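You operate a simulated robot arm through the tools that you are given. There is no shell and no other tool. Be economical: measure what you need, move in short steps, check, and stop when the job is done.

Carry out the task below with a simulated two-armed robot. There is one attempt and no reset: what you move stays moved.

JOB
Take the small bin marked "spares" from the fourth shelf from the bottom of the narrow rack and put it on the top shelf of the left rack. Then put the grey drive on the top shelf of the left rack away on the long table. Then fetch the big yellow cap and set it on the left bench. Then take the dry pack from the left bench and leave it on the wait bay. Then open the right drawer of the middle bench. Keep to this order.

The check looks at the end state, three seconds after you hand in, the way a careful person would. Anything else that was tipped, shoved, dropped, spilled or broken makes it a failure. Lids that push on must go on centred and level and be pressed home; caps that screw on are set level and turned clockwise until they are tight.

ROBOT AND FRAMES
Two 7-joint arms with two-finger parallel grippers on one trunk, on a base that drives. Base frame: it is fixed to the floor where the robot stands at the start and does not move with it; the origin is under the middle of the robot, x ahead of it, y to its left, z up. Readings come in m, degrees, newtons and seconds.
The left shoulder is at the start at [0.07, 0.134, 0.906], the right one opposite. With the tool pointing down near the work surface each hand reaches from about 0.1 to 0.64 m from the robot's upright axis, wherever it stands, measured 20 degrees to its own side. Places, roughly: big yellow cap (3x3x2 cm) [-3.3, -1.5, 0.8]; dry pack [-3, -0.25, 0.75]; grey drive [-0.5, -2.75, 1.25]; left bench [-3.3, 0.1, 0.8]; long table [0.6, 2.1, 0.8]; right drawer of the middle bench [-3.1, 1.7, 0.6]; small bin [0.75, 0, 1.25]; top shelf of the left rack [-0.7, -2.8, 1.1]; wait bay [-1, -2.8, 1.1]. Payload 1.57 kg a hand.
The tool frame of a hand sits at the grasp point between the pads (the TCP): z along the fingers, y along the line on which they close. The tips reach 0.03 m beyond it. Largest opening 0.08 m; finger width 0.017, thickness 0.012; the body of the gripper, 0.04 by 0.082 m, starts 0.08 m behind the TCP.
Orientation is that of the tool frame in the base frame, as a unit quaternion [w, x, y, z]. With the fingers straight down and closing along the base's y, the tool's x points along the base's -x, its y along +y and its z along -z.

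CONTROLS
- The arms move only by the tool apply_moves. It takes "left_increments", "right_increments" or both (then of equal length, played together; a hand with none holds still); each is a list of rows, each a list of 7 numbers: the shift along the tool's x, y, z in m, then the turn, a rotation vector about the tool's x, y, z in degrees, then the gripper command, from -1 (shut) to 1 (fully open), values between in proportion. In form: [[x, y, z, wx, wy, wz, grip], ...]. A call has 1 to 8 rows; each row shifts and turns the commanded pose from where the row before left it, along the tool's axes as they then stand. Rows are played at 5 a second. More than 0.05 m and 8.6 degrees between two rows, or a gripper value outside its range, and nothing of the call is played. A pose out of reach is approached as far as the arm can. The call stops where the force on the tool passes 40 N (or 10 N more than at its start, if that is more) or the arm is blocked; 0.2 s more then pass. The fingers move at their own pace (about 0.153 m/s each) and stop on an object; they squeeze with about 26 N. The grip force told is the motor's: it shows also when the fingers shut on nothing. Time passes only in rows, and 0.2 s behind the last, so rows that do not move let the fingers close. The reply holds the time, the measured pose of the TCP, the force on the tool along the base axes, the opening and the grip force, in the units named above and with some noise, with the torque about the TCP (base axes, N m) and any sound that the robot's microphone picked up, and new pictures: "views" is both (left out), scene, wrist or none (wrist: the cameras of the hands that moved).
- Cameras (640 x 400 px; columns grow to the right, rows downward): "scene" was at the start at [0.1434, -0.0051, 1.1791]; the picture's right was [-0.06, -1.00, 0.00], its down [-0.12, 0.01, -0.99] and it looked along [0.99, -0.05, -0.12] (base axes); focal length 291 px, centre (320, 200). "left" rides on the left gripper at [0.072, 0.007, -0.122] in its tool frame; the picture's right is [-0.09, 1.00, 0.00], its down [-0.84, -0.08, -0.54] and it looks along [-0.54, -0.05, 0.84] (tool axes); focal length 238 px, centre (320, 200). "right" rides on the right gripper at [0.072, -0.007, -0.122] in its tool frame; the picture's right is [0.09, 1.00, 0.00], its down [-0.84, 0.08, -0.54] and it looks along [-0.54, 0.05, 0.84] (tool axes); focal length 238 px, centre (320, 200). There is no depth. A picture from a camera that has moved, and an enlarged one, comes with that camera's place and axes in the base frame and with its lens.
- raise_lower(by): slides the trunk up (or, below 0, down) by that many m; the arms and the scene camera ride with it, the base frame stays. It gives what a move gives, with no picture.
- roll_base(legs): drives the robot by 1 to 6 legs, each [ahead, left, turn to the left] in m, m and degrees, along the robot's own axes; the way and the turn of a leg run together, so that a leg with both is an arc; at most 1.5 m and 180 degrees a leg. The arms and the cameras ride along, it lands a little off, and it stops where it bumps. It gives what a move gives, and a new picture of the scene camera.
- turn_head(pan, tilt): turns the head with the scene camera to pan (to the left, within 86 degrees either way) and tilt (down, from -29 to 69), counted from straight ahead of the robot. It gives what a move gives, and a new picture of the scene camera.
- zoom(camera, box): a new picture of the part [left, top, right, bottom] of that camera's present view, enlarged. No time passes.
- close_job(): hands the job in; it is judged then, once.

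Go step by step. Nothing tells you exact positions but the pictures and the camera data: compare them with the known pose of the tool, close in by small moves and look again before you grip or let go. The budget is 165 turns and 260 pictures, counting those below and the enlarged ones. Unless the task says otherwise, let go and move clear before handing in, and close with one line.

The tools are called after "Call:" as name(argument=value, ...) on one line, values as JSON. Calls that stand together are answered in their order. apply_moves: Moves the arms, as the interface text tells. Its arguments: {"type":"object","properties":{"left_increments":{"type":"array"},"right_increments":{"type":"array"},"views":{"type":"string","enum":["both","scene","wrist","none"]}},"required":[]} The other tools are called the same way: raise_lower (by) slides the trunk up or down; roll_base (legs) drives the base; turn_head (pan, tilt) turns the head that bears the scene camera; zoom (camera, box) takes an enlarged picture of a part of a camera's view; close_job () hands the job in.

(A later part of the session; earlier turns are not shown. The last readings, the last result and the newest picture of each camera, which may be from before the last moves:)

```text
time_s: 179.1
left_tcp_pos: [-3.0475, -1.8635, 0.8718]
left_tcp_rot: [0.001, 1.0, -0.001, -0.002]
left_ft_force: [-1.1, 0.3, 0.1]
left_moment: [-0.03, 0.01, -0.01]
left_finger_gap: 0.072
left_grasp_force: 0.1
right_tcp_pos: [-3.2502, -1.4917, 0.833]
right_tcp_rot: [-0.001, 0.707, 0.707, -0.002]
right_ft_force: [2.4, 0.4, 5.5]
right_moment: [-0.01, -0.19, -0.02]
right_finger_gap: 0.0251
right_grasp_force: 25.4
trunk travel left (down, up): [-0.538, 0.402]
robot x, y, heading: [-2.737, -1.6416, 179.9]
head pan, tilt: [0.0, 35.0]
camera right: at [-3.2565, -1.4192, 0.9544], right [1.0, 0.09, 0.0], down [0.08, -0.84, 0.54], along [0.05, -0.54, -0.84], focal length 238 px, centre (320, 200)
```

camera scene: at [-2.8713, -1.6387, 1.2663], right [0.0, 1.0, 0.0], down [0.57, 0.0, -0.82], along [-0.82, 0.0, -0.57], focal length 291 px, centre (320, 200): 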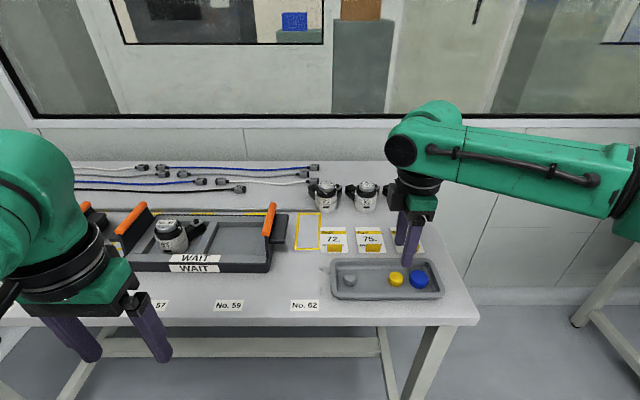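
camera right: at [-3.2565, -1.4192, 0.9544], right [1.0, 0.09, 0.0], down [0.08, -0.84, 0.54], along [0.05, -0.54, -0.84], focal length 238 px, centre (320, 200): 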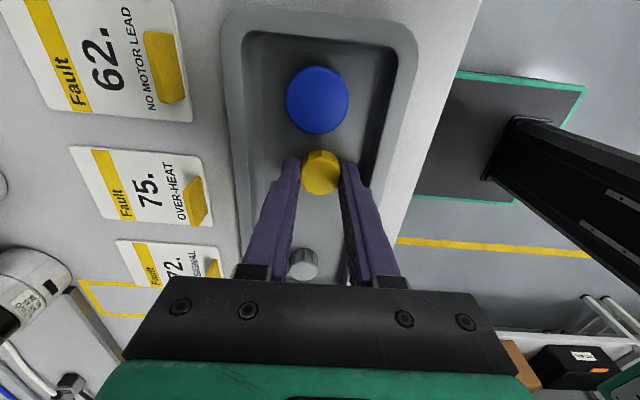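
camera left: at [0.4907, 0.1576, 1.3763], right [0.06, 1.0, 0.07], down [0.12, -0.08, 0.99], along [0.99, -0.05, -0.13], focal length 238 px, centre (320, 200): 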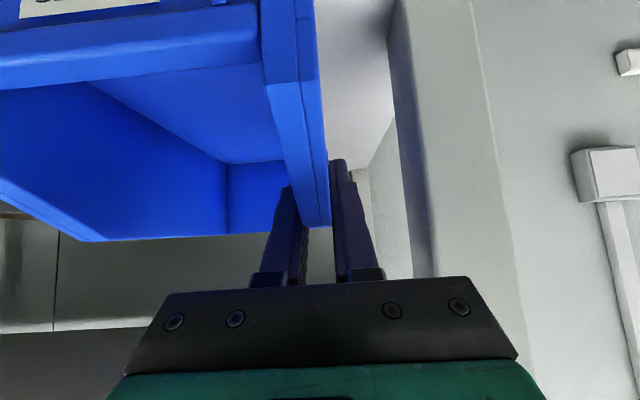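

Cap gripped (25 mm). Lift with the trunk and check.

Call:
raise_lower(by=0.15)

Call:
roll_base(legs=[[-0.35, 0, 0]])

Call:
zoom(camera="right", box=[200, 60, 440, 280])

```text
time_s: 180.8
left_tcp_pos: [-3.0493, -1.8633, 1.0225]
left_tcp_rot: [0.0, 1.0, 0.0, -0.001]
left_ft_force: [-0.2, -0.5, 0.0]
left_moment: [-0.02, -0.02, 0.0]
left_finger_gap: 0.0718
left_grasp_force: 0.0
right_tcp_pos: [-3.252, -1.4905, 0.9833]
right_tcp_rot: [0.0, 0.707, 0.708, -0.001]
right_ft_force: [-0.2, 1.5, 0.2]
right_moment: [-0.02, 0.01, -0.02]
right_finger_gap: 0.025
right_grasp_force: 25.9
trunk travel left (down, up): [-0.688, 0.252]
robot x, y, heading: [-2.7367, -1.6378, 179.9]
head pan, tilt: [0.0, 35.0]
```

```text
time_s: 183.1
left_tcp_pos: [-2.7003, -1.8634, 1.0231]
left_tcp_rot: [0.0, 1.0, -0.002, -0.002]
left_ft_force: [-0.2, -0.9, -1.3]
left_moment: [0.0, 0.01, 0.03]
left_finger_gap: 0.0721
left_grasp_force: 0.0
right_tcp_pos: [-2.9015, -1.4907, 0.9827]
right_tcp_rot: [0.0, 0.707, 0.707, -0.001]
right_ft_force: [-0.4, -0.4, 0.0]
right_moment: [-0.02, 0.01, 0.04]
right_finger_gap: 0.0253
right_grasp_force: 26.8
trunk travel left (down, up): [-0.688, 0.252]
robot x, y, heading: [-2.3884, -1.6391, 179.7]
head pan, tilt: [0.0, 35.0]
camera scene: at [-2.5237, -1.6399, 1.342], right [0.0, 1.0, 0.0], down [0.57, 0.0, -0.82], along [-0.82, 0.0, -0.57], focal length 291 px, centre (320, 200)
```

scene: 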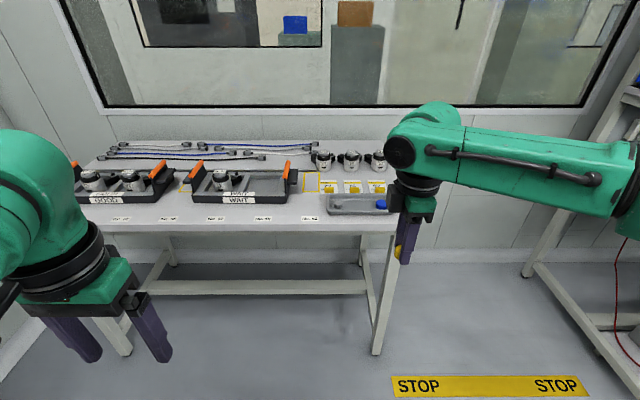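

```text
1.82 times, centred on (320, 170) of right
camera zoom: at [-2.9082, -1.4182, 1.1037], right [1.0, 0.09, 0.0], down [0.08, -0.84, 0.54], along [0.05, -0.54, -0.84], focal length 433 px, centre (320, 254)
```

zoom: 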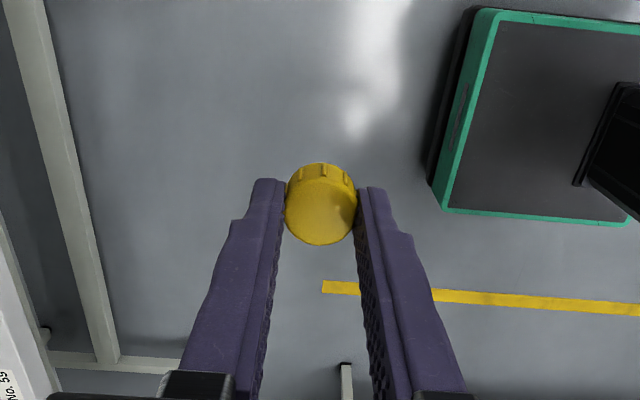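

Cap is held well. Look right toward the left bench before strafing.

Call:
turn_head(pan=-60, tilt=25)

```text
time_s: 184.4
left_tcp_pos: [-2.6996, -1.8611, 1.0234]
left_tcp_rot: [0.0, 1.0, -0.002, -0.001]
left_ft_force: [0.4, 0.5, -0.3]
left_moment: [-0.01, 0.01, 0.03]
left_finger_gap: 0.0721
left_grasp_force: 0.0
right_tcp_pos: [-2.9005, -1.4898, 0.9841]
right_tcp_rot: [0.0, 0.708, 0.706, -0.001]
right_ft_force: [0.8, 1.6, -0.5]
right_moment: [-0.02, -0.01, -0.02]
right_finger_gap: 0.025
right_grasp_force: 26.1
trunk travel left (down, up): [-0.688, 0.252]
robot x, y, heading: [-2.3854, -1.6399, 179.6]
head pan, tilt: [-60.0, 25.0]
camera scene: at [-2.4807, -1.5603, 1.3579], right [0.87, 0.5, 0.0], down [0.21, -0.37, -0.91], along [-0.45, 0.79, -0.42], focal length 291 px, centre (320, 200)
```

scene: 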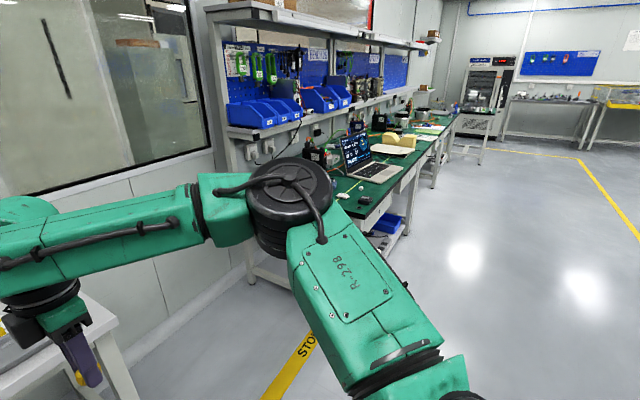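

Bench front edge is about x −2.83 starting y −0.73. Strafe right, easing back, to face the bench.

Call:
roll_base(legs=[[0, -0.55, 0], [-0.25, -0.5, 0], [0, -0.55, 0]])

Call:
turn_head(pan=0, tilt=30)

```text
time_s: 193.2
left_tcp_pos: [-2.4356, -0.2528, 1.0217]
left_tcp_rot: [0.0, 1.0, -0.008, -0.001]
left_ft_force: [0.6, 0.8, -0.8]
left_moment: [0.03, 0.0, -0.01]
left_finger_gap: 0.0722
left_grasp_force: 0.1
right_tcp_pos: [-2.6331, 0.1235, 0.9833]
right_tcp_rot: [-0.001, 0.712, 0.702, 0.0]
right_ft_force: [0.6, 1.1, 0.0]
right_moment: [-0.03, 0.0, 0.02]
right_finger_gap: 0.0249
right_grasp_force: 26.1
trunk travel left (down, up): [-0.688, 0.252]
robot x, y, heading: [-2.1192, -0.0339, 178.9]
head pan, tilt: [-60.0, 25.0]
camera scene: at [-2.2134, 0.0471, 1.3579], right [0.87, 0.49, 0.0], down [0.21, -0.37, -0.91], along [-0.44, 0.79, -0.42], focal length 291 px, centre (320, 200)
```

scene: 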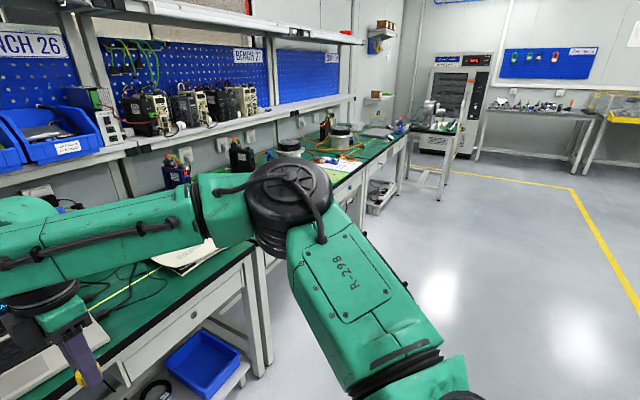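

```text
time_s: 194.5
left_tcp_pos: [-2.4369, -0.2507, 1.0225]
left_tcp_rot: [0.0, 1.0, -0.008, -0.001]
left_ft_force: [0.0, 0.5, -0.4]
left_moment: [-0.03, -0.03, 0.01]
left_finger_gap: 0.0719
left_grasp_force: 0.1
right_tcp_pos: [-2.6326, 0.1236, 0.9823]
right_tcp_rot: [-0.001, 0.712, 0.703, -0.002]
right_ft_force: [0.1, -0.2, -1.1]
right_moment: [0.0, 0.0, 0.0]
right_finger_gap: 0.025
right_grasp_force: 26.1
trunk travel left (down, up): [-0.688, 0.252]
robot x, y, heading: [-2.1201, -0.0347, 179.1]
head pan, tilt: [0.0, 30.0]
camera scene: at [-2.2591, -0.0313, 1.3499], right [0.02, 1.0, 0.0], down [0.5, -0.01, -0.87], along [-0.87, 0.01, -0.5], focal length 291 px, centre (320, 200)
```

scene: 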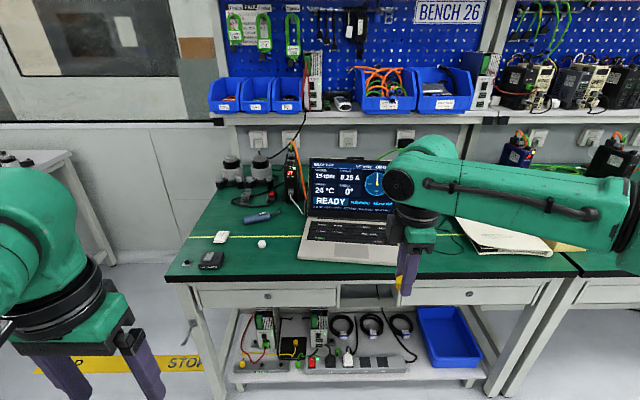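

This is the left bench. Zoom to identify the dry pack and free space.

Call:
zoom(camera="scene", box=[160, 160, 320, 290])

Call:
zoom(camera="scene", box=[380, 180, 600, 320])

```text
3.08 times, centred on (240, 225) of scene
camera zoom: at [-2.2591, -0.0313, 1.3499], right [0.02, 1.0, 0.0], down [0.5, -0.01, -0.87], along [-0.87, 0.01, -0.5], focal length 895 px, centre (566, 123)
```

zoom: 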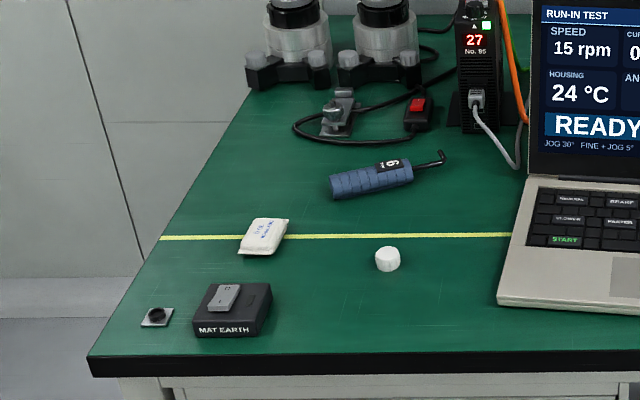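

```text
2.86 times, centred on (490, 250) of scene
camera zoom: at [-2.2591, -0.0313, 1.3499], right [0.02, 1.0, 0.0], down [0.5, -0.01, -0.87], along [-0.87, 0.01, -0.5], focal length 831 px, centre (-166, 57)
```

zoom: 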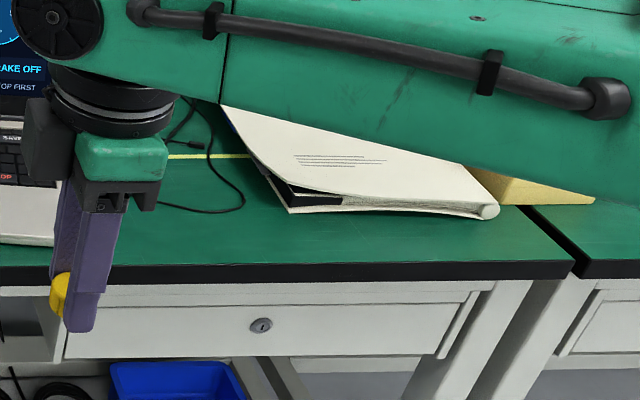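

Dry pack is the white sachet at roughly (−3.04, −0.35). I'll set the cap on the free spot right of the laptop near the front, about (−2.92, 0.34).

Call:
roll_base(legs=[[0, -0.215, 0.9], [0.27, 0, 0]])

Call:
zoom(camera="right", box=[0, 0, 640, 400])

```text
time_s: 197.7
left_tcp_pos: [-2.7019, -0.0423, 1.0225]
left_tcp_rot: [0.0, 1.0, 0.0, -0.003]
left_ft_force: [0.4, 0.0, 0.7]
left_moment: [-0.03, 0.0, 0.02]
left_finger_gap: 0.0719
left_grasp_force: 0.1
right_tcp_pos: [-2.9032, 0.3303, 0.9837]
right_tcp_rot: [-0.001, 0.707, 0.708, -0.001]
right_ft_force: [-0.1, 0.1, -1.3]
right_moment: [0.02, -0.01, 0.0]
right_finger_gap: 0.0251
right_grasp_force: 26.8
trunk travel left (down, up): [-0.688, 0.252]
robot x, y, heading: [-2.3839, 0.1823, 179.8]
head pan, tilt: [0.0, 30.0]
camera scene: at [-2.5265, 0.1816, 1.35], right [0.0, 1.0, 0.0], down [0.5, 0.0, -0.87], along [-0.87, 0.0, -0.5], focal length 291 px, centre (320, 200)
```

scene: 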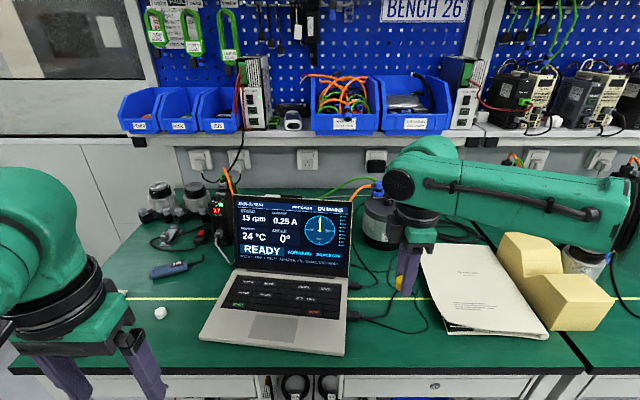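

```text
1.00 times, centred on (320, 200) of right (not enlarged: the box is as wide or as high as the picture)
camera zoom: at [-2.9094, 0.4022, 1.1045], right [1.0, 0.09, 0.0], down [0.08, -0.84, 0.54], along [0.05, -0.54, -0.84], focal length 238 px, centre (320, 200)
```

zoom: 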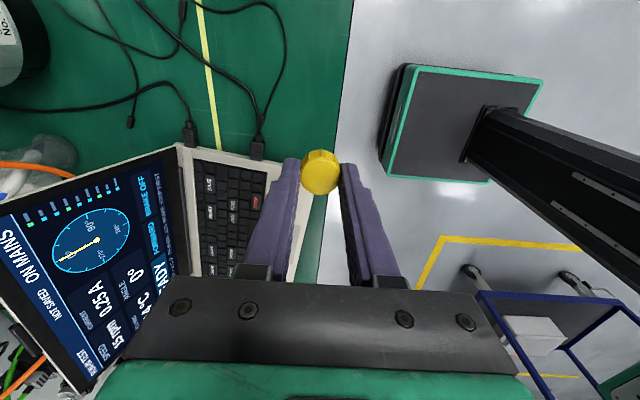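

Under the cap is clear green mat ~3.5 cm behind the edge. Nudge 2 cm inward and lower with the trunk.

Call:
roll_base(legs=[[0.022, 0, 0]])

Call:
raise_lower(by=-0.15)

Call:
zoom(camera="right", box=[160, 50, 480, 250])

Call:
turn_head(pan=-20, tilt=45)

```text
time_s: 198.5
left_tcp_pos: [-2.7203, -0.0414, 1.0241]
left_tcp_rot: [0.0, 1.0, -0.001, -0.003]
left_ft_force: [0.7, 0.1, 0.0]
left_moment: [0.0, 0.04, 0.03]
left_finger_gap: 0.0721
left_grasp_force: 0.0
right_tcp_pos: [-2.9237, 0.3309, 0.9859]
right_tcp_rot: [-0.003, 0.707, 0.708, -0.002]
right_ft_force: [-0.2, -0.6, -0.2]
right_moment: [0.02, 0.05, -0.01]
right_finger_gap: 0.025
right_grasp_force: 25.5
trunk travel left (down, up): [-0.688, 0.252]
robot x, y, heading: [-2.4131, 0.1856, 179.7]
head pan, tilt: [0.0, 30.0]
camera scene: at [-2.5455, 0.1817, 1.3504], right [0.0, 1.0, 0.0], down [0.5, 0.0, -0.87], along [-0.87, 0.0, -0.5], focal length 291 px, centre (320, 200)
```

scene: 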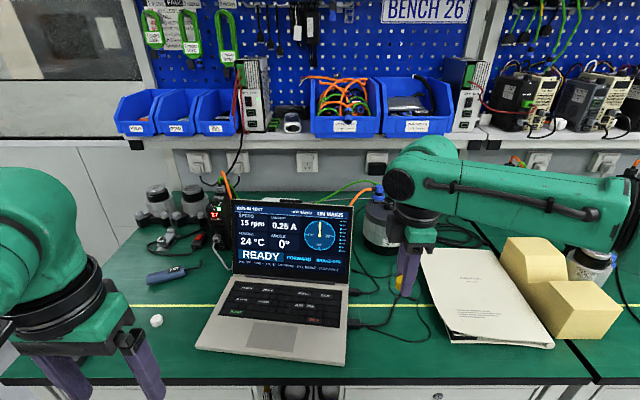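

```text
time_s: 200.2
left_tcp_pos: [-2.7234, -0.0418, 0.8718]
left_tcp_rot: [0.0, 1.0, -0.001, -0.001]
left_ft_force: [0.8, -0.1, -0.2]
left_moment: [-0.01, 0.0, 0.03]
left_finger_gap: 0.0717
left_grasp_force: 0.0
right_tcp_pos: [-2.9255, 0.331, 0.8337]
right_tcp_rot: [-0.001, 0.707, 0.708, -0.001]
right_ft_force: [-0.5, 0.1, -0.5]
right_moment: [0.01, 0.0, 0.02]
right_finger_gap: 0.0251
right_grasp_force: 25.9
trunk travel left (down, up): [-0.538, 0.402]
robot x, y, heading: [-2.4102, 0.1781, 179.7]
head pan, tilt: [0.0, 30.0]
```

```text
2.00 times, centred on (320, 150) of right
camera zoom: at [-2.9322, 0.4026, 0.9543], right [1.0, 0.09, 0.0], down [0.08, -0.84, 0.54], along [0.05, -0.54, -0.84], focal length 477 px, centre (320, 300)
```

zoom: 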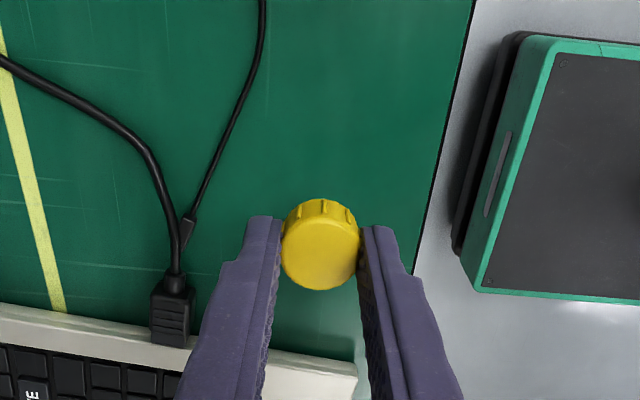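

```text
time_s: 201.1
left_tcp_pos: [-2.7235, -0.0407, 0.8721]
left_tcp_rot: [-0.001, 1.0, -0.001, -0.001]
left_ft_force: [-0.4, -0.1, 0.5]
left_moment: [0.05, 0.0, -0.01]
left_finger_gap: 0.0718
left_grasp_force: 0.0
right_tcp_pos: [-2.9259, 0.3307, 0.8334]
right_tcp_rot: [-0.002, 0.706, 0.708, -0.001]
right_ft_force: [-0.5, 0.0, -0.9]
right_moment: [0.02, -0.02, 0.01]
right_finger_gap: 0.025
right_grasp_force: 26.2
trunk travel left (down, up): [-0.538, 0.402]
robot x, y, heading: [-2.4136, 0.1841, 179.9]
head pan, tilt: [-20.0, 45.0]
camera scene: at [-2.5356, 0.2094, 1.1773], right [0.34, 0.94, 0.0], down [0.66, -0.24, -0.71], along [-0.66, 0.24, -0.71], focal length 291 px, centre (320, 200)
```

scene: 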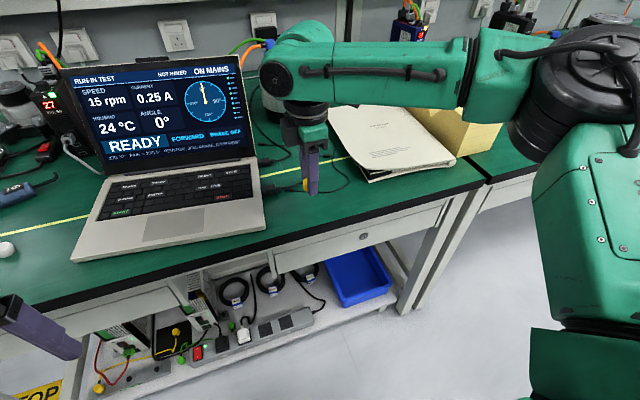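

Call:
raise_lower(by=-0.022)

Call:
zoom(camera="scene", box=[260, 120, 380, 220])

```text
time_s: 201.7
left_tcp_pos: [-2.7232, -0.0414, 0.8497]
left_tcp_rot: [0.001, 1.0, -0.001, -0.001]
left_ft_force: [-0.2, 0.5, -1.1]
left_moment: [-0.02, -0.01, -0.03]
left_finger_gap: 0.0718
left_grasp_force: 0.0
right_tcp_pos: [-2.9257, 0.3311, 0.8119]
right_tcp_rot: [0.0, 0.707, 0.707, -0.001]
right_ft_force: [0.6, -0.1, -0.5]
right_moment: [0.02, 0.04, 0.05]
right_finger_gap: 0.0251
right_grasp_force: 26.3
trunk travel left (down, up): [-0.516, 0.424]
robot x, y, heading: [-2.4088, 0.1843, 179.8]
head pan, tilt: [-20.0, 45.0]
```

```text
4.00 times, centred on (320, 170) of scene
camera zoom: at [-2.5352, 0.2096, 1.1553], right [0.34, 0.94, 0.0], down [0.66, -0.24, -0.71], along [-0.66, 0.24, -0.71], focal length 1164 px, centre (320, 320)
```

zoom: 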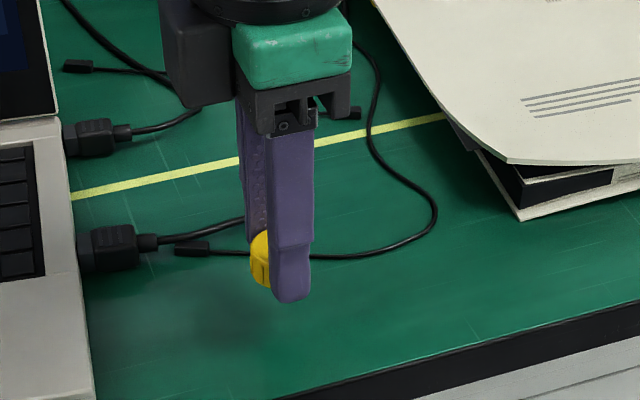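

Call:
raise_lower(by=-0.016)

Call:
raise_lower(by=-0.006)

Call:
zoom(camera="scene", box=[260, 120, 380, 220])

```text
time_s: 202.4
left_tcp_pos: [-2.7251, -0.0411, 0.8345]
left_tcp_rot: [0.0, 1.0, -0.001, -0.001]
left_ft_force: [-0.5, 0.4, 0.1]
left_moment: [0.0, 0.04, 0.0]
left_finger_gap: 0.0721
left_grasp_force: 0.1
right_tcp_pos: [-2.9248, 0.3326, 0.7961]
right_tcp_rot: [-0.002, 0.706, 0.708, -0.001]
right_ft_force: [0.1, -0.9, 0.1]
right_moment: [-0.02, -0.02, 0.02]
right_finger_gap: 0.025
right_grasp_force: 26.3
trunk travel left (down, up): [-0.5, 0.44]
robot x, y, heading: [-2.409, 0.1839, 179.8]
head pan, tilt: [-20.0, 45.0]
```

```text
time_s: 202.9
left_tcp_pos: [-2.7244, -0.0405, 0.8282]
left_tcp_rot: [0.0, 1.0, -0.001, -0.001]
left_ft_force: [0.1, 1.3, -0.9]
left_moment: [-0.01, -0.01, -0.05]
left_finger_gap: 0.0722
left_grasp_force: 0.1
right_tcp_pos: [-2.9253, 0.3311, 0.7896]
right_tcp_rot: [-0.001, 0.706, 0.708, -0.001]
right_ft_force: [0.7, 0.0, 0.8]
right_moment: [-0.01, 0.03, 0.0]
right_finger_gap: 0.0251
right_grasp_force: 26.4
trunk travel left (down, up): [-0.494, 0.446]
robot x, y, heading: [-2.4096, 0.1842, 180.0]
head pan, tilt: [-20.0, 45.0]
```

```text
4.00 times, centred on (320, 170) of scene
camera zoom: at [-2.5354, 0.2095, 1.1333], right [0.34, 0.94, 0.0], down [0.66, -0.24, -0.71], along [-0.66, 0.24, -0.71], focal length 1164 px, centre (320, 320)
```

zoom: 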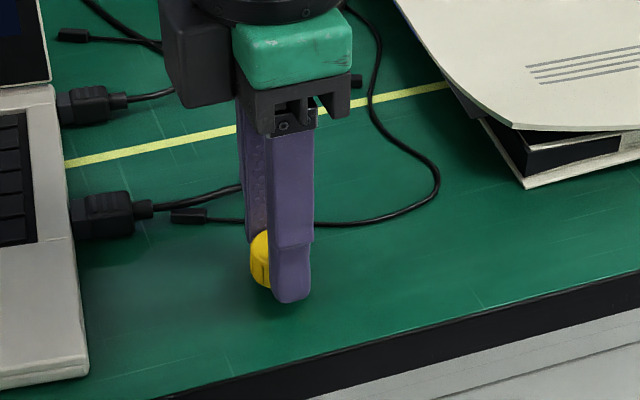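

Call:
raise_lower(by=-0.007)

Call:
raise_lower(by=-0.004)

Call:
zoom(camera="scene", box=[260, 120, 380, 220])

```text
time_s: 203.5
left_tcp_pos: [-2.7237, -0.0405, 0.8225]
left_tcp_rot: [-0.001, 1.0, -0.001, -0.001]
left_ft_force: [0.2, -0.1, 0.0]
left_moment: [0.02, 0.03, 0.0]
left_finger_gap: 0.0721
left_grasp_force: 0.0
right_tcp_pos: [-2.926, 0.3298, 0.7831]
right_tcp_rot: [-0.002, 0.707, 0.707, -0.001]
right_ft_force: [-1.0, 0.8, 0.2]
right_moment: [-0.02, -0.01, -0.03]
right_finger_gap: 0.0251
right_grasp_force: 26.2
trunk travel left (down, up): [-0.487, 0.453]
robot x, y, heading: [-2.411, 0.1793, 179.5]
head pan, tilt: [-20.0, 45.0]
```

```text
time_s: 204.0
left_tcp_pos: [-2.7225, -0.0416, 0.8178]
left_tcp_rot: [0.001, 1.0, -0.001, -0.002]
left_ft_force: [-0.4, -1.2, 0.3]
left_moment: [0.01, -0.02, 0.01]
left_finger_gap: 0.0718
left_grasp_force: 0.1
right_tcp_pos: [-2.9247, 0.3311, 0.7802]
right_tcp_rot: [-0.002, 0.708, 0.707, -0.002]
right_ft_force: [-0.6, 1.2, 7.5]
right_moment: [0.09, -0.15, 0.02]
right_finger_gap: 0.0251
right_grasp_force: 25.9
trunk travel left (down, up): [-0.483, 0.457]
robot x, y, heading: [-2.4069, 0.1832, 180.2]
head pan, tilt: [-20.0, 45.0]
```

```text
4.00 times, centred on (320, 170) of scene
camera zoom: at [-2.5347, 0.2094, 1.1225], right [0.34, 0.94, 0.0], down [0.66, -0.24, -0.71], along [-0.66, 0.24, -0.71], focal length 1164 px, centre (320, 320)
```

zoom: 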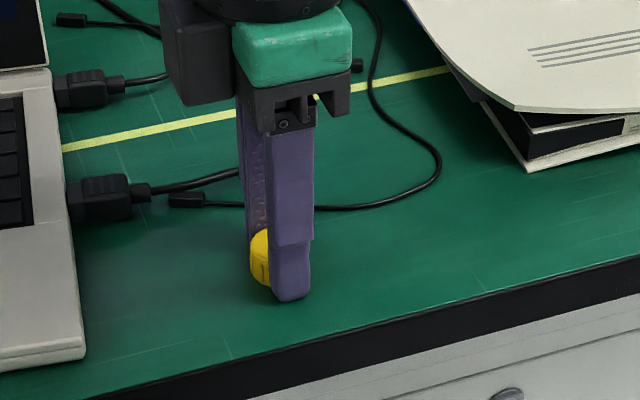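

Contact at bench z≈0.75. Open and lift.

Call:
apply_moves(right_increments=[[0, 0, 0, 0, 0, 0, -0.3], [0, 0, 0, 0, 0, 0, 0.1], [0, 0, 0, 0, 0, 0, 0.1]], views="none")

Call:
raise_lower(by=0.2)

Call:
turn_head(pan=0, tilt=40)

```text
time_s: 204.8
left_tcp_pos: [-2.724, -0.0411, 0.8165]
left_tcp_rot: [-0.001, 1.0, -0.001, -0.001]
left_ft_force: [0.1, 1.0, 0.3]
left_moment: [0.02, -0.01, 0.0]
left_finger_gap: 0.0718
left_grasp_force: 0.0
right_tcp_pos: [-2.9262, 0.3311, 0.7799]
right_tcp_rot: [-0.003, 0.707, 0.707, -0.001]
right_ft_force: [-12.1, 2.1, 15.6]
right_moment: [0.09, -0.05, 0.04]
right_finger_gap: 0.0338
right_grasp_force: 0.0
trunk travel left (down, up): [-0.483, 0.457]
robot x, y, heading: [-2.4048, 0.1824, 179.7]
head pan, tilt: [-20.0, 45.0]
```

```text
time_s: 207.0
left_tcp_pos: [-2.7236, -0.0401, 1.0174]
left_tcp_rot: [0.0, 1.0, -0.001, -0.001]
left_ft_force: [-0.6, -0.4, -0.1]
left_moment: [-0.01, 0.02, -0.01]
left_finger_gap: 0.0718
left_grasp_force: 0.0
right_tcp_pos: [-2.9259, 0.331, 0.9788]
right_tcp_rot: [-0.001, 0.706, 0.708, -0.001]
right_ft_force: [0.2, -0.4, 0.2]
right_moment: [0.01, -0.04, 0.03]
right_finger_gap: 0.0441
right_grasp_force: 0.0
trunk travel left (down, up): [-0.683, 0.257]
robot x, y, heading: [-2.4078, 0.1789, 179.8]
head pan, tilt: [-20.0, 45.0]
```

```text
time_s: 207.8
left_tcp_pos: [-2.7241, -0.0421, 1.017]
left_tcp_rot: [0.0, 1.0, -0.001, -0.002]
left_ft_force: [-0.1, 0.3, -0.1]
left_moment: [0.01, -0.01, 0.0]
left_finger_gap: 0.0717
left_grasp_force: 0.1
right_tcp_pos: [-2.9256, 0.3317, 0.9782]
right_tcp_rot: [-0.001, 0.707, 0.707, -0.001]
right_ft_force: [0.6, 0.1, 0.2]
right_moment: [0.01, -0.01, -0.01]
right_finger_gap: 0.0442
right_grasp_force: 0.0
trunk travel left (down, up): [-0.683, 0.257]
robot x, y, heading: [-2.4097, 0.1813, 179.7]
head pan, tilt: [0.0, 40.0]
camera scene: at [-2.5441, 0.1818, 1.3295], right [0.0, 1.0, 0.0], down [0.64, 0.0, -0.77], along [-0.77, 0.0, -0.64], focal length 291 px, centre (320, 200)
```

scene: 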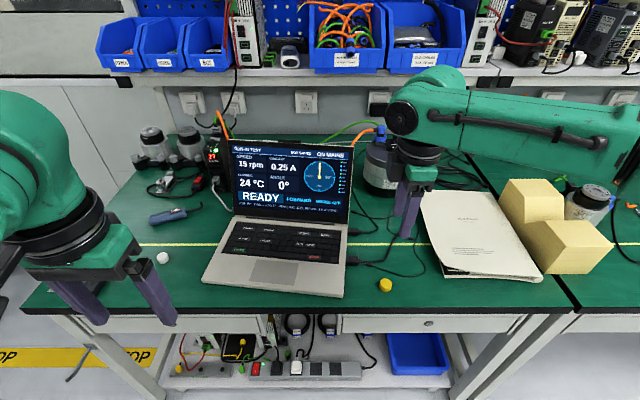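

Cap set down. Now back up, strafe left to the dry pack.

Call:
roll_base(legs=[[-0.2, 0, 0], [0, 0.68, 0], [0.2, 0, 0]])

Call:
zoom(camera="right", box=[0, 0, 640, 400])

```text
time_s: 214.0
left_tcp_pos: [-2.7307, -0.7172, 1.0176]
left_tcp_rot: [0.0, 1.0, -0.005, -0.002]
left_ft_force: [-0.5, 0.1, -0.7]
left_moment: [0.03, 0.03, -0.01]
left_finger_gap: 0.0721
left_grasp_force: 0.1
right_tcp_pos: [-2.9304, -0.3442, 0.9799]
right_tcp_rot: [-0.001, 0.709, 0.705, -0.001]
right_ft_force: [-0.6, -0.3, 0.8]
right_moment: [0.01, -0.04, -0.02]
right_finger_gap: 0.044
right_grasp_force: 0.0
trunk travel left (down, up): [-0.683, 0.257]
robot x, y, heading: [-2.4144, -0.4978, 179.5]
head pan, tilt: [0.0, 40.0]
camera scene: at [-2.5492, -0.4964, 1.3297], right [0.01, 1.0, 0.0], down [0.64, -0.01, -0.77], along [-0.77, 0.01, -0.64], focal length 291 px, centre (320, 200)
```

scene: 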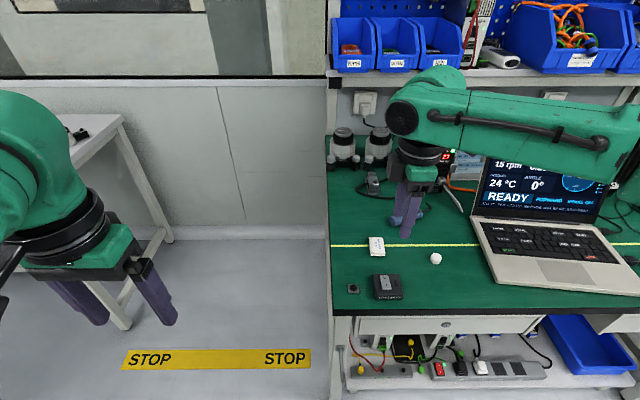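

```text
1.00 times, centred on (320, 200) of right (not enlarged: the box is as wide or as high as the picture)
camera zoom: at [-2.9358, -0.2728, 1.0997], right [1.0, 0.09, 0.0], down [0.07, -0.84, 0.54], along [0.04, -0.54, -0.84], focal length 238 px, centre (320, 200)
```

zoom: 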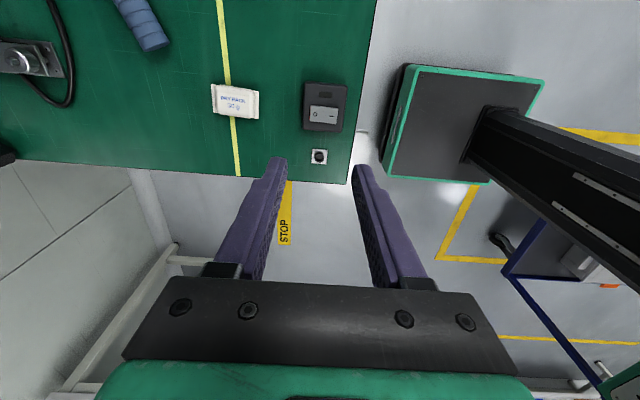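

Dry pack is at (−3.045, −0.343), ~6.4 cm along x and ~5 cm along y. Rotate the right hand back so it closes along y and drive closer.

Call:
apply_moves(right_increments=[[0, 0, 0, 0, 0, 8.5, 0.5], [0, 0, 0, 0, 0, 8.5, 1], [0, 0, 0, 0, 0, 8.5, 1], [0, 0, 0, 0, 0, 8.5, 1], [0, 0, 0, 0, 0, 8.5, 1], [0, 0, 0, 0, 0, 8.5, 1], [0, 0, 0, 0, 0, 8.5, 1], [0, 0, 0, 0, 0, 8.5, 1]], views="none")

Call:
apply_moves(right_increments=[[0, 0, 0, 0, 0, 8.5, 1], [0, 0, 0, 0, 0, 8.5, 1], [0, 0, 0, 0, 0, 5.0, 1]], views="none")

Call:
roll_base(legs=[[0.112, 0, 0.3]])

Call:
zoom(camera="right", box=[0, 0, 640, 400])

```text
time_s: 215.8
left_tcp_pos: [-2.7303, -0.7162, 1.0171]
left_tcp_rot: [0.0, 1.0, -0.005, -0.001]
left_ft_force: [-0.2, -0.7, 0.2]
left_moment: [0.01, 0.02, -0.01]
left_finger_gap: 0.072
left_grasp_force: 0.0
right_tcp_pos: [-2.9305, -0.3447, 0.9793]
right_tcp_rot: [0.0, 0.982, 0.187, -0.001]
right_ft_force: [0.1, 0.3, -0.7]
right_moment: [0.03, 0.02, 0.02]
right_finger_gap: 0.0798
right_grasp_force: 0.0
trunk travel left (down, up): [-0.683, 0.257]
robot x, y, heading: [-2.4181, -0.4969, 179.5]
head pan, tilt: [0.0, 40.0]
```

```text
time_s: 216.6
left_tcp_pos: [-2.7303, -0.718, 1.0166]
left_tcp_rot: [0.0, 1.0, -0.006, 0.0]
left_ft_force: [-1.3, -0.1, 0.9]
left_moment: [0.02, -0.03, 0.02]
left_finger_gap: 0.0723
left_grasp_force: 0.1
right_tcp_pos: [-2.9304, -0.3436, 0.9792]
right_tcp_rot: [-0.001, 1.0, -0.004, -0.002]
right_ft_force: [0.3, -0.2, 0.5]
right_moment: [0.03, 0.04, 0.0]
right_finger_gap: 0.0801
right_grasp_force: 0.0
trunk travel left (down, up): [-0.683, 0.257]
robot x, y, heading: [-2.4145, -0.5007, 179.8]
head pan, tilt: [0.0, 40.0]
```

```text
time_s: 217.8
left_tcp_pos: [-2.8416, -0.7187, 1.0173]
left_tcp_rot: [-0.001, 1.0, -0.002, -0.002]
left_ft_force: [0.4, -0.3, 0.0]
left_moment: [-0.02, 0.03, 0.02]
left_finger_gap: 0.072
left_grasp_force: 0.1
right_tcp_pos: [-3.0442, -0.348, 0.9793]
right_tcp_rot: [0.0, 1.0, 0.0, -0.003]
right_ft_force: [0.7, 0.1, -0.5]
right_moment: [0.02, -0.01, 0.01]
right_finger_gap: 0.0799
right_grasp_force: 0.0
trunk travel left (down, up): [-0.683, 0.257]
robot x, y, heading: [-2.5289, -0.4979, 180.0]
head pan, tilt: [0.0, 40.0]
camera scene: at [-2.662, -0.4965, 1.3297], right [0.0, 1.0, 0.0], down [0.64, 0.0, -0.77], along [-0.77, 0.0, -0.64], focal length 291 px, centre (320, 200)
```

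scene: 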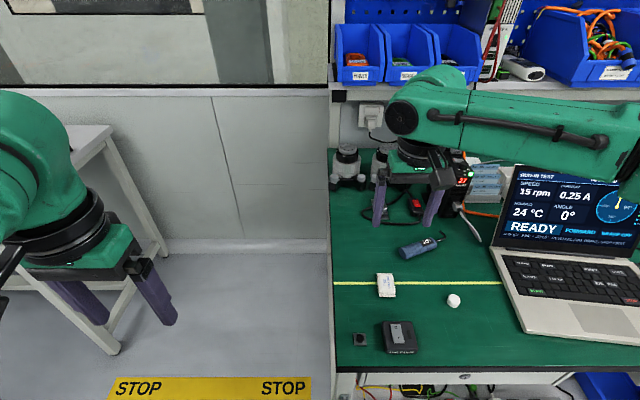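

```text
1.00 times, centred on (320, 200) of right (not enlarged: the box is as wide or as high as the picture)
camera zoom: at [-2.9715, -0.3406, 1.0999], right [0.09, -1.0, 0.0], down [-0.83, -0.08, 0.55], along [-0.54, -0.05, -0.84], focal length 238 px, centre (320, 200)
```

zoom: 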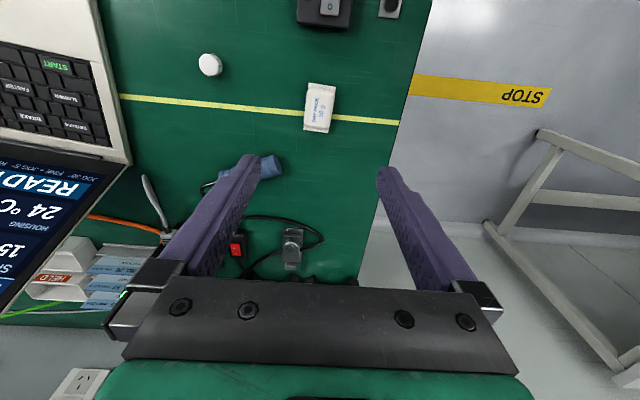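

The hand is centred over the dry pack. Lower with the trunk to just above the bench.

Call:
raise_lower(by=-0.15)

Call:
zoom(camera="right", box=[200, 60, 440, 260])

```text
time_s: 219.5
left_tcp_pos: [-2.8433, -0.7188, 0.8682]
left_tcp_rot: [0.0, 1.0, -0.002, -0.001]
left_ft_force: [0.4, -0.4, -0.4]
left_moment: [-0.02, 0.02, 0.0]
left_finger_gap: 0.0721
left_grasp_force: 0.0
right_tcp_pos: [-3.0444, -0.3461, 0.8301]
right_tcp_rot: [0.0, 1.0, 0.0, -0.002]
right_ft_force: [0.4, 0.2, 0.7]
right_moment: [0.02, 0.0, -0.02]
right_finger_gap: 0.08
right_grasp_force: 0.0
trunk travel left (down, up): [-0.533, 0.407]
robot x, y, heading: [-2.5276, -0.4998, 179.7]
head pan, tilt: [0.0, 40.0]
```

```text
2.00 times, centred on (320, 160) of right
camera zoom: at [-2.9722, -0.3406, 0.9496], right [0.09, -1.0, 0.0], down [-0.83, -0.08, 0.55], along [-0.54, -0.05, -0.84], focal length 477 px, centre (320, 280)
```

zoom: 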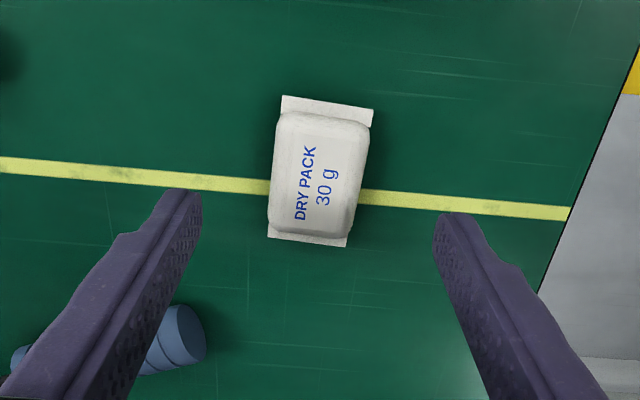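

Aligned with the "DRY PACK". Lower the last 4.4 cm and close.

Call:
raise_lower(by=-0.044)

Call:
apply_moves(right_increments=[[0, 0, 0, 0, 0, 0, 0.3], [0, 0, 0, 0, 0, 0, -0.2], [0, 0, 0, 0, 0, 0, -1], [0, 0, 0, 0, 0, 0, -1], [0, 0, 0, 0, 0, 0, -1]], views="wrist")

```text
time_s: 220.4
left_tcp_pos: [-2.8428, -0.7193, 0.8228]
left_tcp_rot: [-0.001, 1.0, -0.001, -0.001]
left_ft_force: [-0.1, -0.5, 0.9]
left_moment: [0.01, -0.01, 0.0]
left_finger_gap: 0.072
left_grasp_force: 0.0
right_tcp_pos: [-3.0442, -0.347, 0.7861]
right_tcp_rot: [-0.001, 1.0, 0.0, -0.002]
right_ft_force: [-0.4, 0.4, -0.4]
right_moment: [0.02, 0.05, 0.02]
right_finger_gap: 0.0799
right_grasp_force: 0.1
trunk travel left (down, up): [-0.489, 0.451]
robot x, y, heading: [-2.5297, -0.4979, 179.7]
head pan, tilt: [0.0, 40.0]
```

```text
time_s: 221.6
left_tcp_pos: [-2.8429, -0.7195, 0.8231]
left_tcp_rot: [0.001, 1.0, -0.001, -0.001]
left_ft_force: [-0.6, -0.2, -0.4]
left_moment: [-0.01, 0.03, 0.0]
left_finger_gap: 0.072
left_grasp_force: 0.0
right_tcp_pos: [-3.0439, -0.3467, 0.7858]
right_tcp_rot: [0.0, 1.0, 0.0, -0.002]
right_ft_force: [-0.4, -0.2, 0.8]
right_moment: [0.02, -0.04, -0.01]
right_finger_gap: 0.037
right_grasp_force: 25.9
trunk travel left (down, up): [-0.489, 0.451]
robot x, y, heading: [-2.5326, -0.4974, 179.8]
head pan, tilt: [0.0, 40.0]
camera right: at [-2.9723, -0.3406, 0.9055], right [0.09, -1.0, 0.0], down [-0.83, -0.08, 0.54], along [-0.54, -0.05, -0.84], focal length 238 px, centre (320, 200)
```

right: 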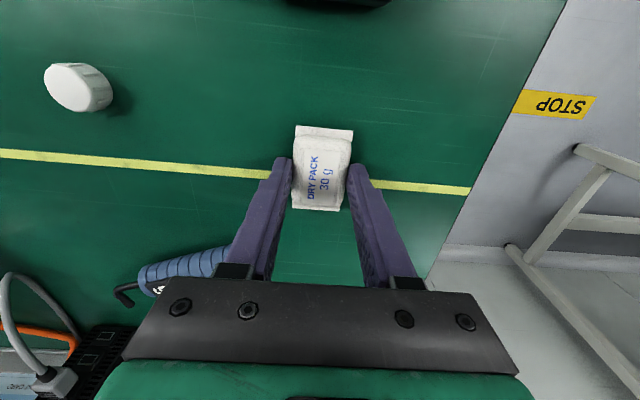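

Dry pack gripped (37 mm). Lift it high with the trunk, back away, and travel along the open floor to the lane in front of the left rack.

Call:
raise_lower(by=0.42)

Call:
roll_base(legs=[[-0.4, -0.2, 0], [0, -0.25, 0], [-0.85, 0, 0], [-0.85, 0, 0], [0, 0, 90]])

Call:
zoom(camera="right", box=[160, 60, 480, 260])

```text
refused: 0.42 is not a number from -0.4 to 0.4
```

```text
time_s: 222.9
left_tcp_pos: [-2.7507, -0.671, 0.8223]
left_tcp_rot: [0.001, 1.0, -0.002, 0.0]
left_ft_force: [-0.6, 0.5, 0.0]
left_moment: [0.01, -0.02, -0.01]
left_finger_gap: 0.0721
left_grasp_force: 0.0
right_tcp_pos: [-2.9613, -0.2987, 0.7866]
right_tcp_rot: [0.006, 1.0, -0.005, -0.018]
right_ft_force: [-9.0, 1.8, 0.2]
right_moment: [-0.1, 0.16, -0.15]
right_finger_gap: 0.0365
right_grasp_force: 26.0
trunk travel left (down, up): [-0.489, 0.451]
robot x, y, heading: [-2.4342, -0.449, 179.9]
head pan, tilt: [0.0, 40.0]
stopped in leg 1: the force on the tool passed its limit at 84 N (the readings are from after the stop); the commanded pose is now the measured one
camera scene: at [-2.5715, -0.4484, 1.1353], right [0.0, 1.0, 0.0], down [0.64, 0.0, -0.76], along [-0.76, 0.0, -0.64], focal length 291 px, centre (320, 200)
```

scene: 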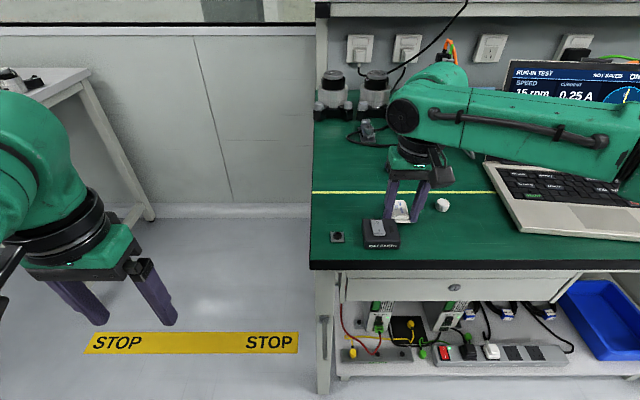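

```text
2.00 times, centred on (320, 160) of right
camera zoom: at [-2.8849, -0.2929, 0.9049], right [0.08, -1.0, 0.01], down [-0.82, -0.06, 0.57], along [-0.57, -0.05, -0.82], focal length 477 px, centre (320, 280)
```

zoom: 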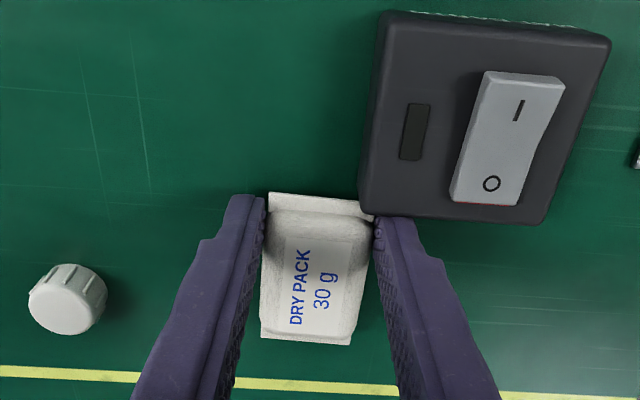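

The trunk call was refused (limit 0.4), so the base drove with the hand still low and it bumped the "MAT EARTH" box. I'll lift now and then check whether that box moved.

Call:
raise_lower(by=0.3)

Call:
turn_head(pan=0, tilt=40)

Call:
zoom(camera="right", box=[160, 0, 480, 200])

Call:
zoom(camera="scene", box=[310, 180, 490, 310])

```text
time_s: 225.9
left_tcp_pos: [-2.7501, -0.6721, 1.1228]
left_tcp_rot: [0.001, 1.0, -0.002, -0.001]
left_ft_force: [0.0, 0.7, -0.8]
left_moment: [0.01, 0.03, 0.0]
left_finger_gap: 0.0719
left_grasp_force: 0.2
right_tcp_pos: [-2.959, -0.3005, 1.0873]
right_tcp_rot: [0.005, 1.0, -0.005, -0.017]
right_ft_force: [-0.1, 0.0, -0.3]
right_moment: [-0.05, -0.01, -0.01]
right_finger_gap: 0.0366
right_grasp_force: 25.9
trunk travel left (down, up): [-0.789, 0.151]
robot x, y, heading: [-2.4378, -0.4523, 179.8]
head pan, tilt: [0.0, 40.0]
```

```text
time_s: 226.5
left_tcp_pos: [-2.7488, -0.6719, 1.1231]
left_tcp_rot: [0.0, 1.0, -0.002, -0.001]
left_ft_force: [-0.5, -0.8, -0.1]
left_moment: [0.01, -0.01, 0.0]
left_finger_gap: 0.072
left_grasp_force: 0.2
right_tcp_pos: [-2.958, -0.3006, 1.0872]
right_tcp_rot: [0.005, 1.0, -0.004, -0.018]
right_ft_force: [0.0, -0.3, 0.6]
right_moment: [-0.01, -0.04, -0.02]
right_finger_gap: 0.0368
right_grasp_force: 25.4
trunk travel left (down, up): [-0.789, 0.151]
robot x, y, heading: [-2.4323, -0.4484, 179.9]
head pan, tilt: [0.0, 40.0]
camera scene: at [-2.5697, -0.4489, 1.4355], right [0.0, 1.0, 0.0], down [0.64, 0.0, -0.77], along [-0.77, 0.0, -0.64], focal length 291 px, centre (320, 200)
```

scene: 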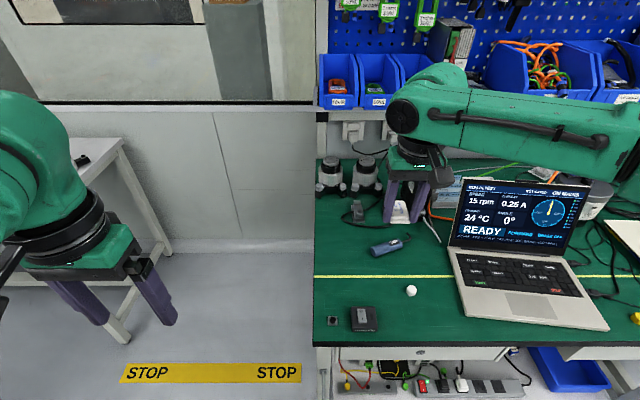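

```text
2.00 times, centred on (320, 100) of right
camera zoom: at [-2.8829, -0.2935, 1.2054], right [0.08, -1.0, 0.01], down [-0.82, -0.06, 0.57], along [-0.57, -0.05, -0.82], focal length 477 px, centre (320, 400)
```

zoom: 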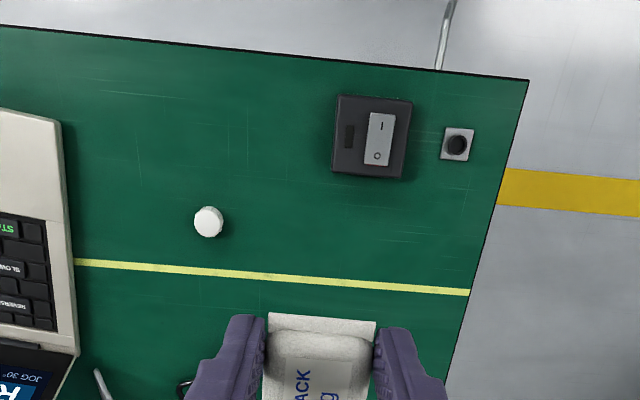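

```text
3.08 times, centred on (400, 245) of scene
camera zoom: at [-2.5697, -0.4489, 1.4355], right [0.0, 1.0, 0.0], down [0.64, 0.0, -0.77], along [-0.77, 0.0, -0.64], focal length 895 px, centre (74, 62)
```

zoom: 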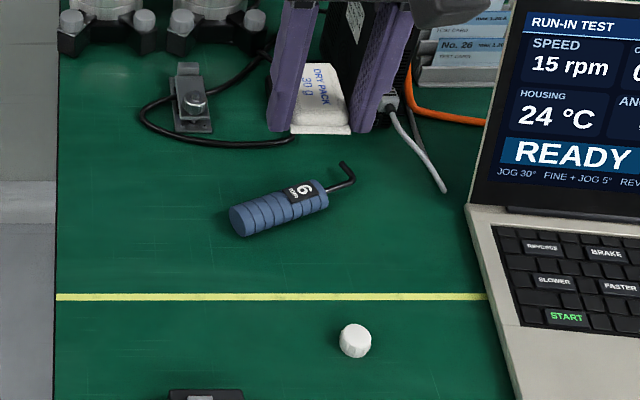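

The box still sits in the same place relative to its neighbours (within measurement error), and the pack is still held. Continue: back out and travel to the lane.

Call:
roll_base(legs=[[-0.2, -0.2, 0], [-0.1, -0.25, 0], [-0.85, 0, 0], [-0.85, 0, 0], [0, 0, 90]])

Call:
zoom(camera="right", box=[160, 60, 480, 260])

```text
time_s: 242.1
left_tcp_pos: [-0.2103, -0.2918, 1.1231]
left_tcp_rot: [0.001, 0.695, 0.719, 0.0]
left_ft_force: [-0.4, -0.2, -0.1]
left_moment: [0.0, 0.0, 0.02]
left_finger_gap: 0.0721
left_grasp_force: 0.0
right_tcp_pos: [-0.5733, -0.5143, 1.0877]
right_tcp_rot: [0.017, 0.697, 0.717, -0.008]
right_ft_force: [-0.1, 0.1, -0.5]
right_moment: [0.04, 0.0, 0.04]
right_finger_gap: 0.0368
right_grasp_force: 25.9
trunk travel left (down, up): [-0.789, 0.151]
robot x, y, heading: [-0.44, 0.0103, -88.2]
head pan, tilt: [0.0, 40.0]
camera scene: at [-0.4378, -0.122, 1.4355], right [-1.0, -0.03, 0.0], down [-0.02, 0.64, -0.77], along [0.03, -0.77, -0.64], focal length 291 px, centre (320, 200)
```

scene: 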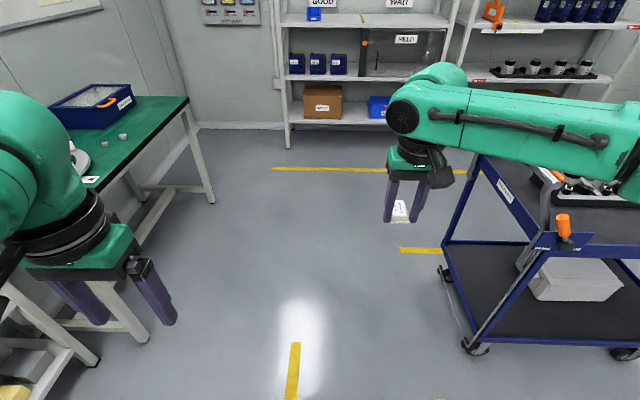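

```text
2.00 times, centred on (320, 160) of right
camera zoom: at [-0.583, -0.4396, 1.2054], right [0.99, 0.12, 0.01], down [0.09, -0.82, 0.57], along [0.08, -0.57, -0.82], focal length 477 px, centre (320, 280)
```

zoom: 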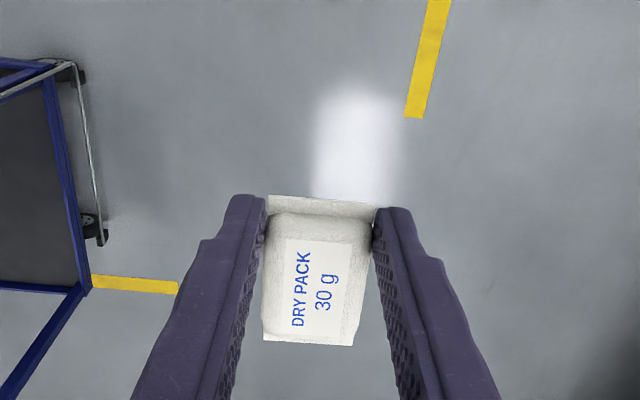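

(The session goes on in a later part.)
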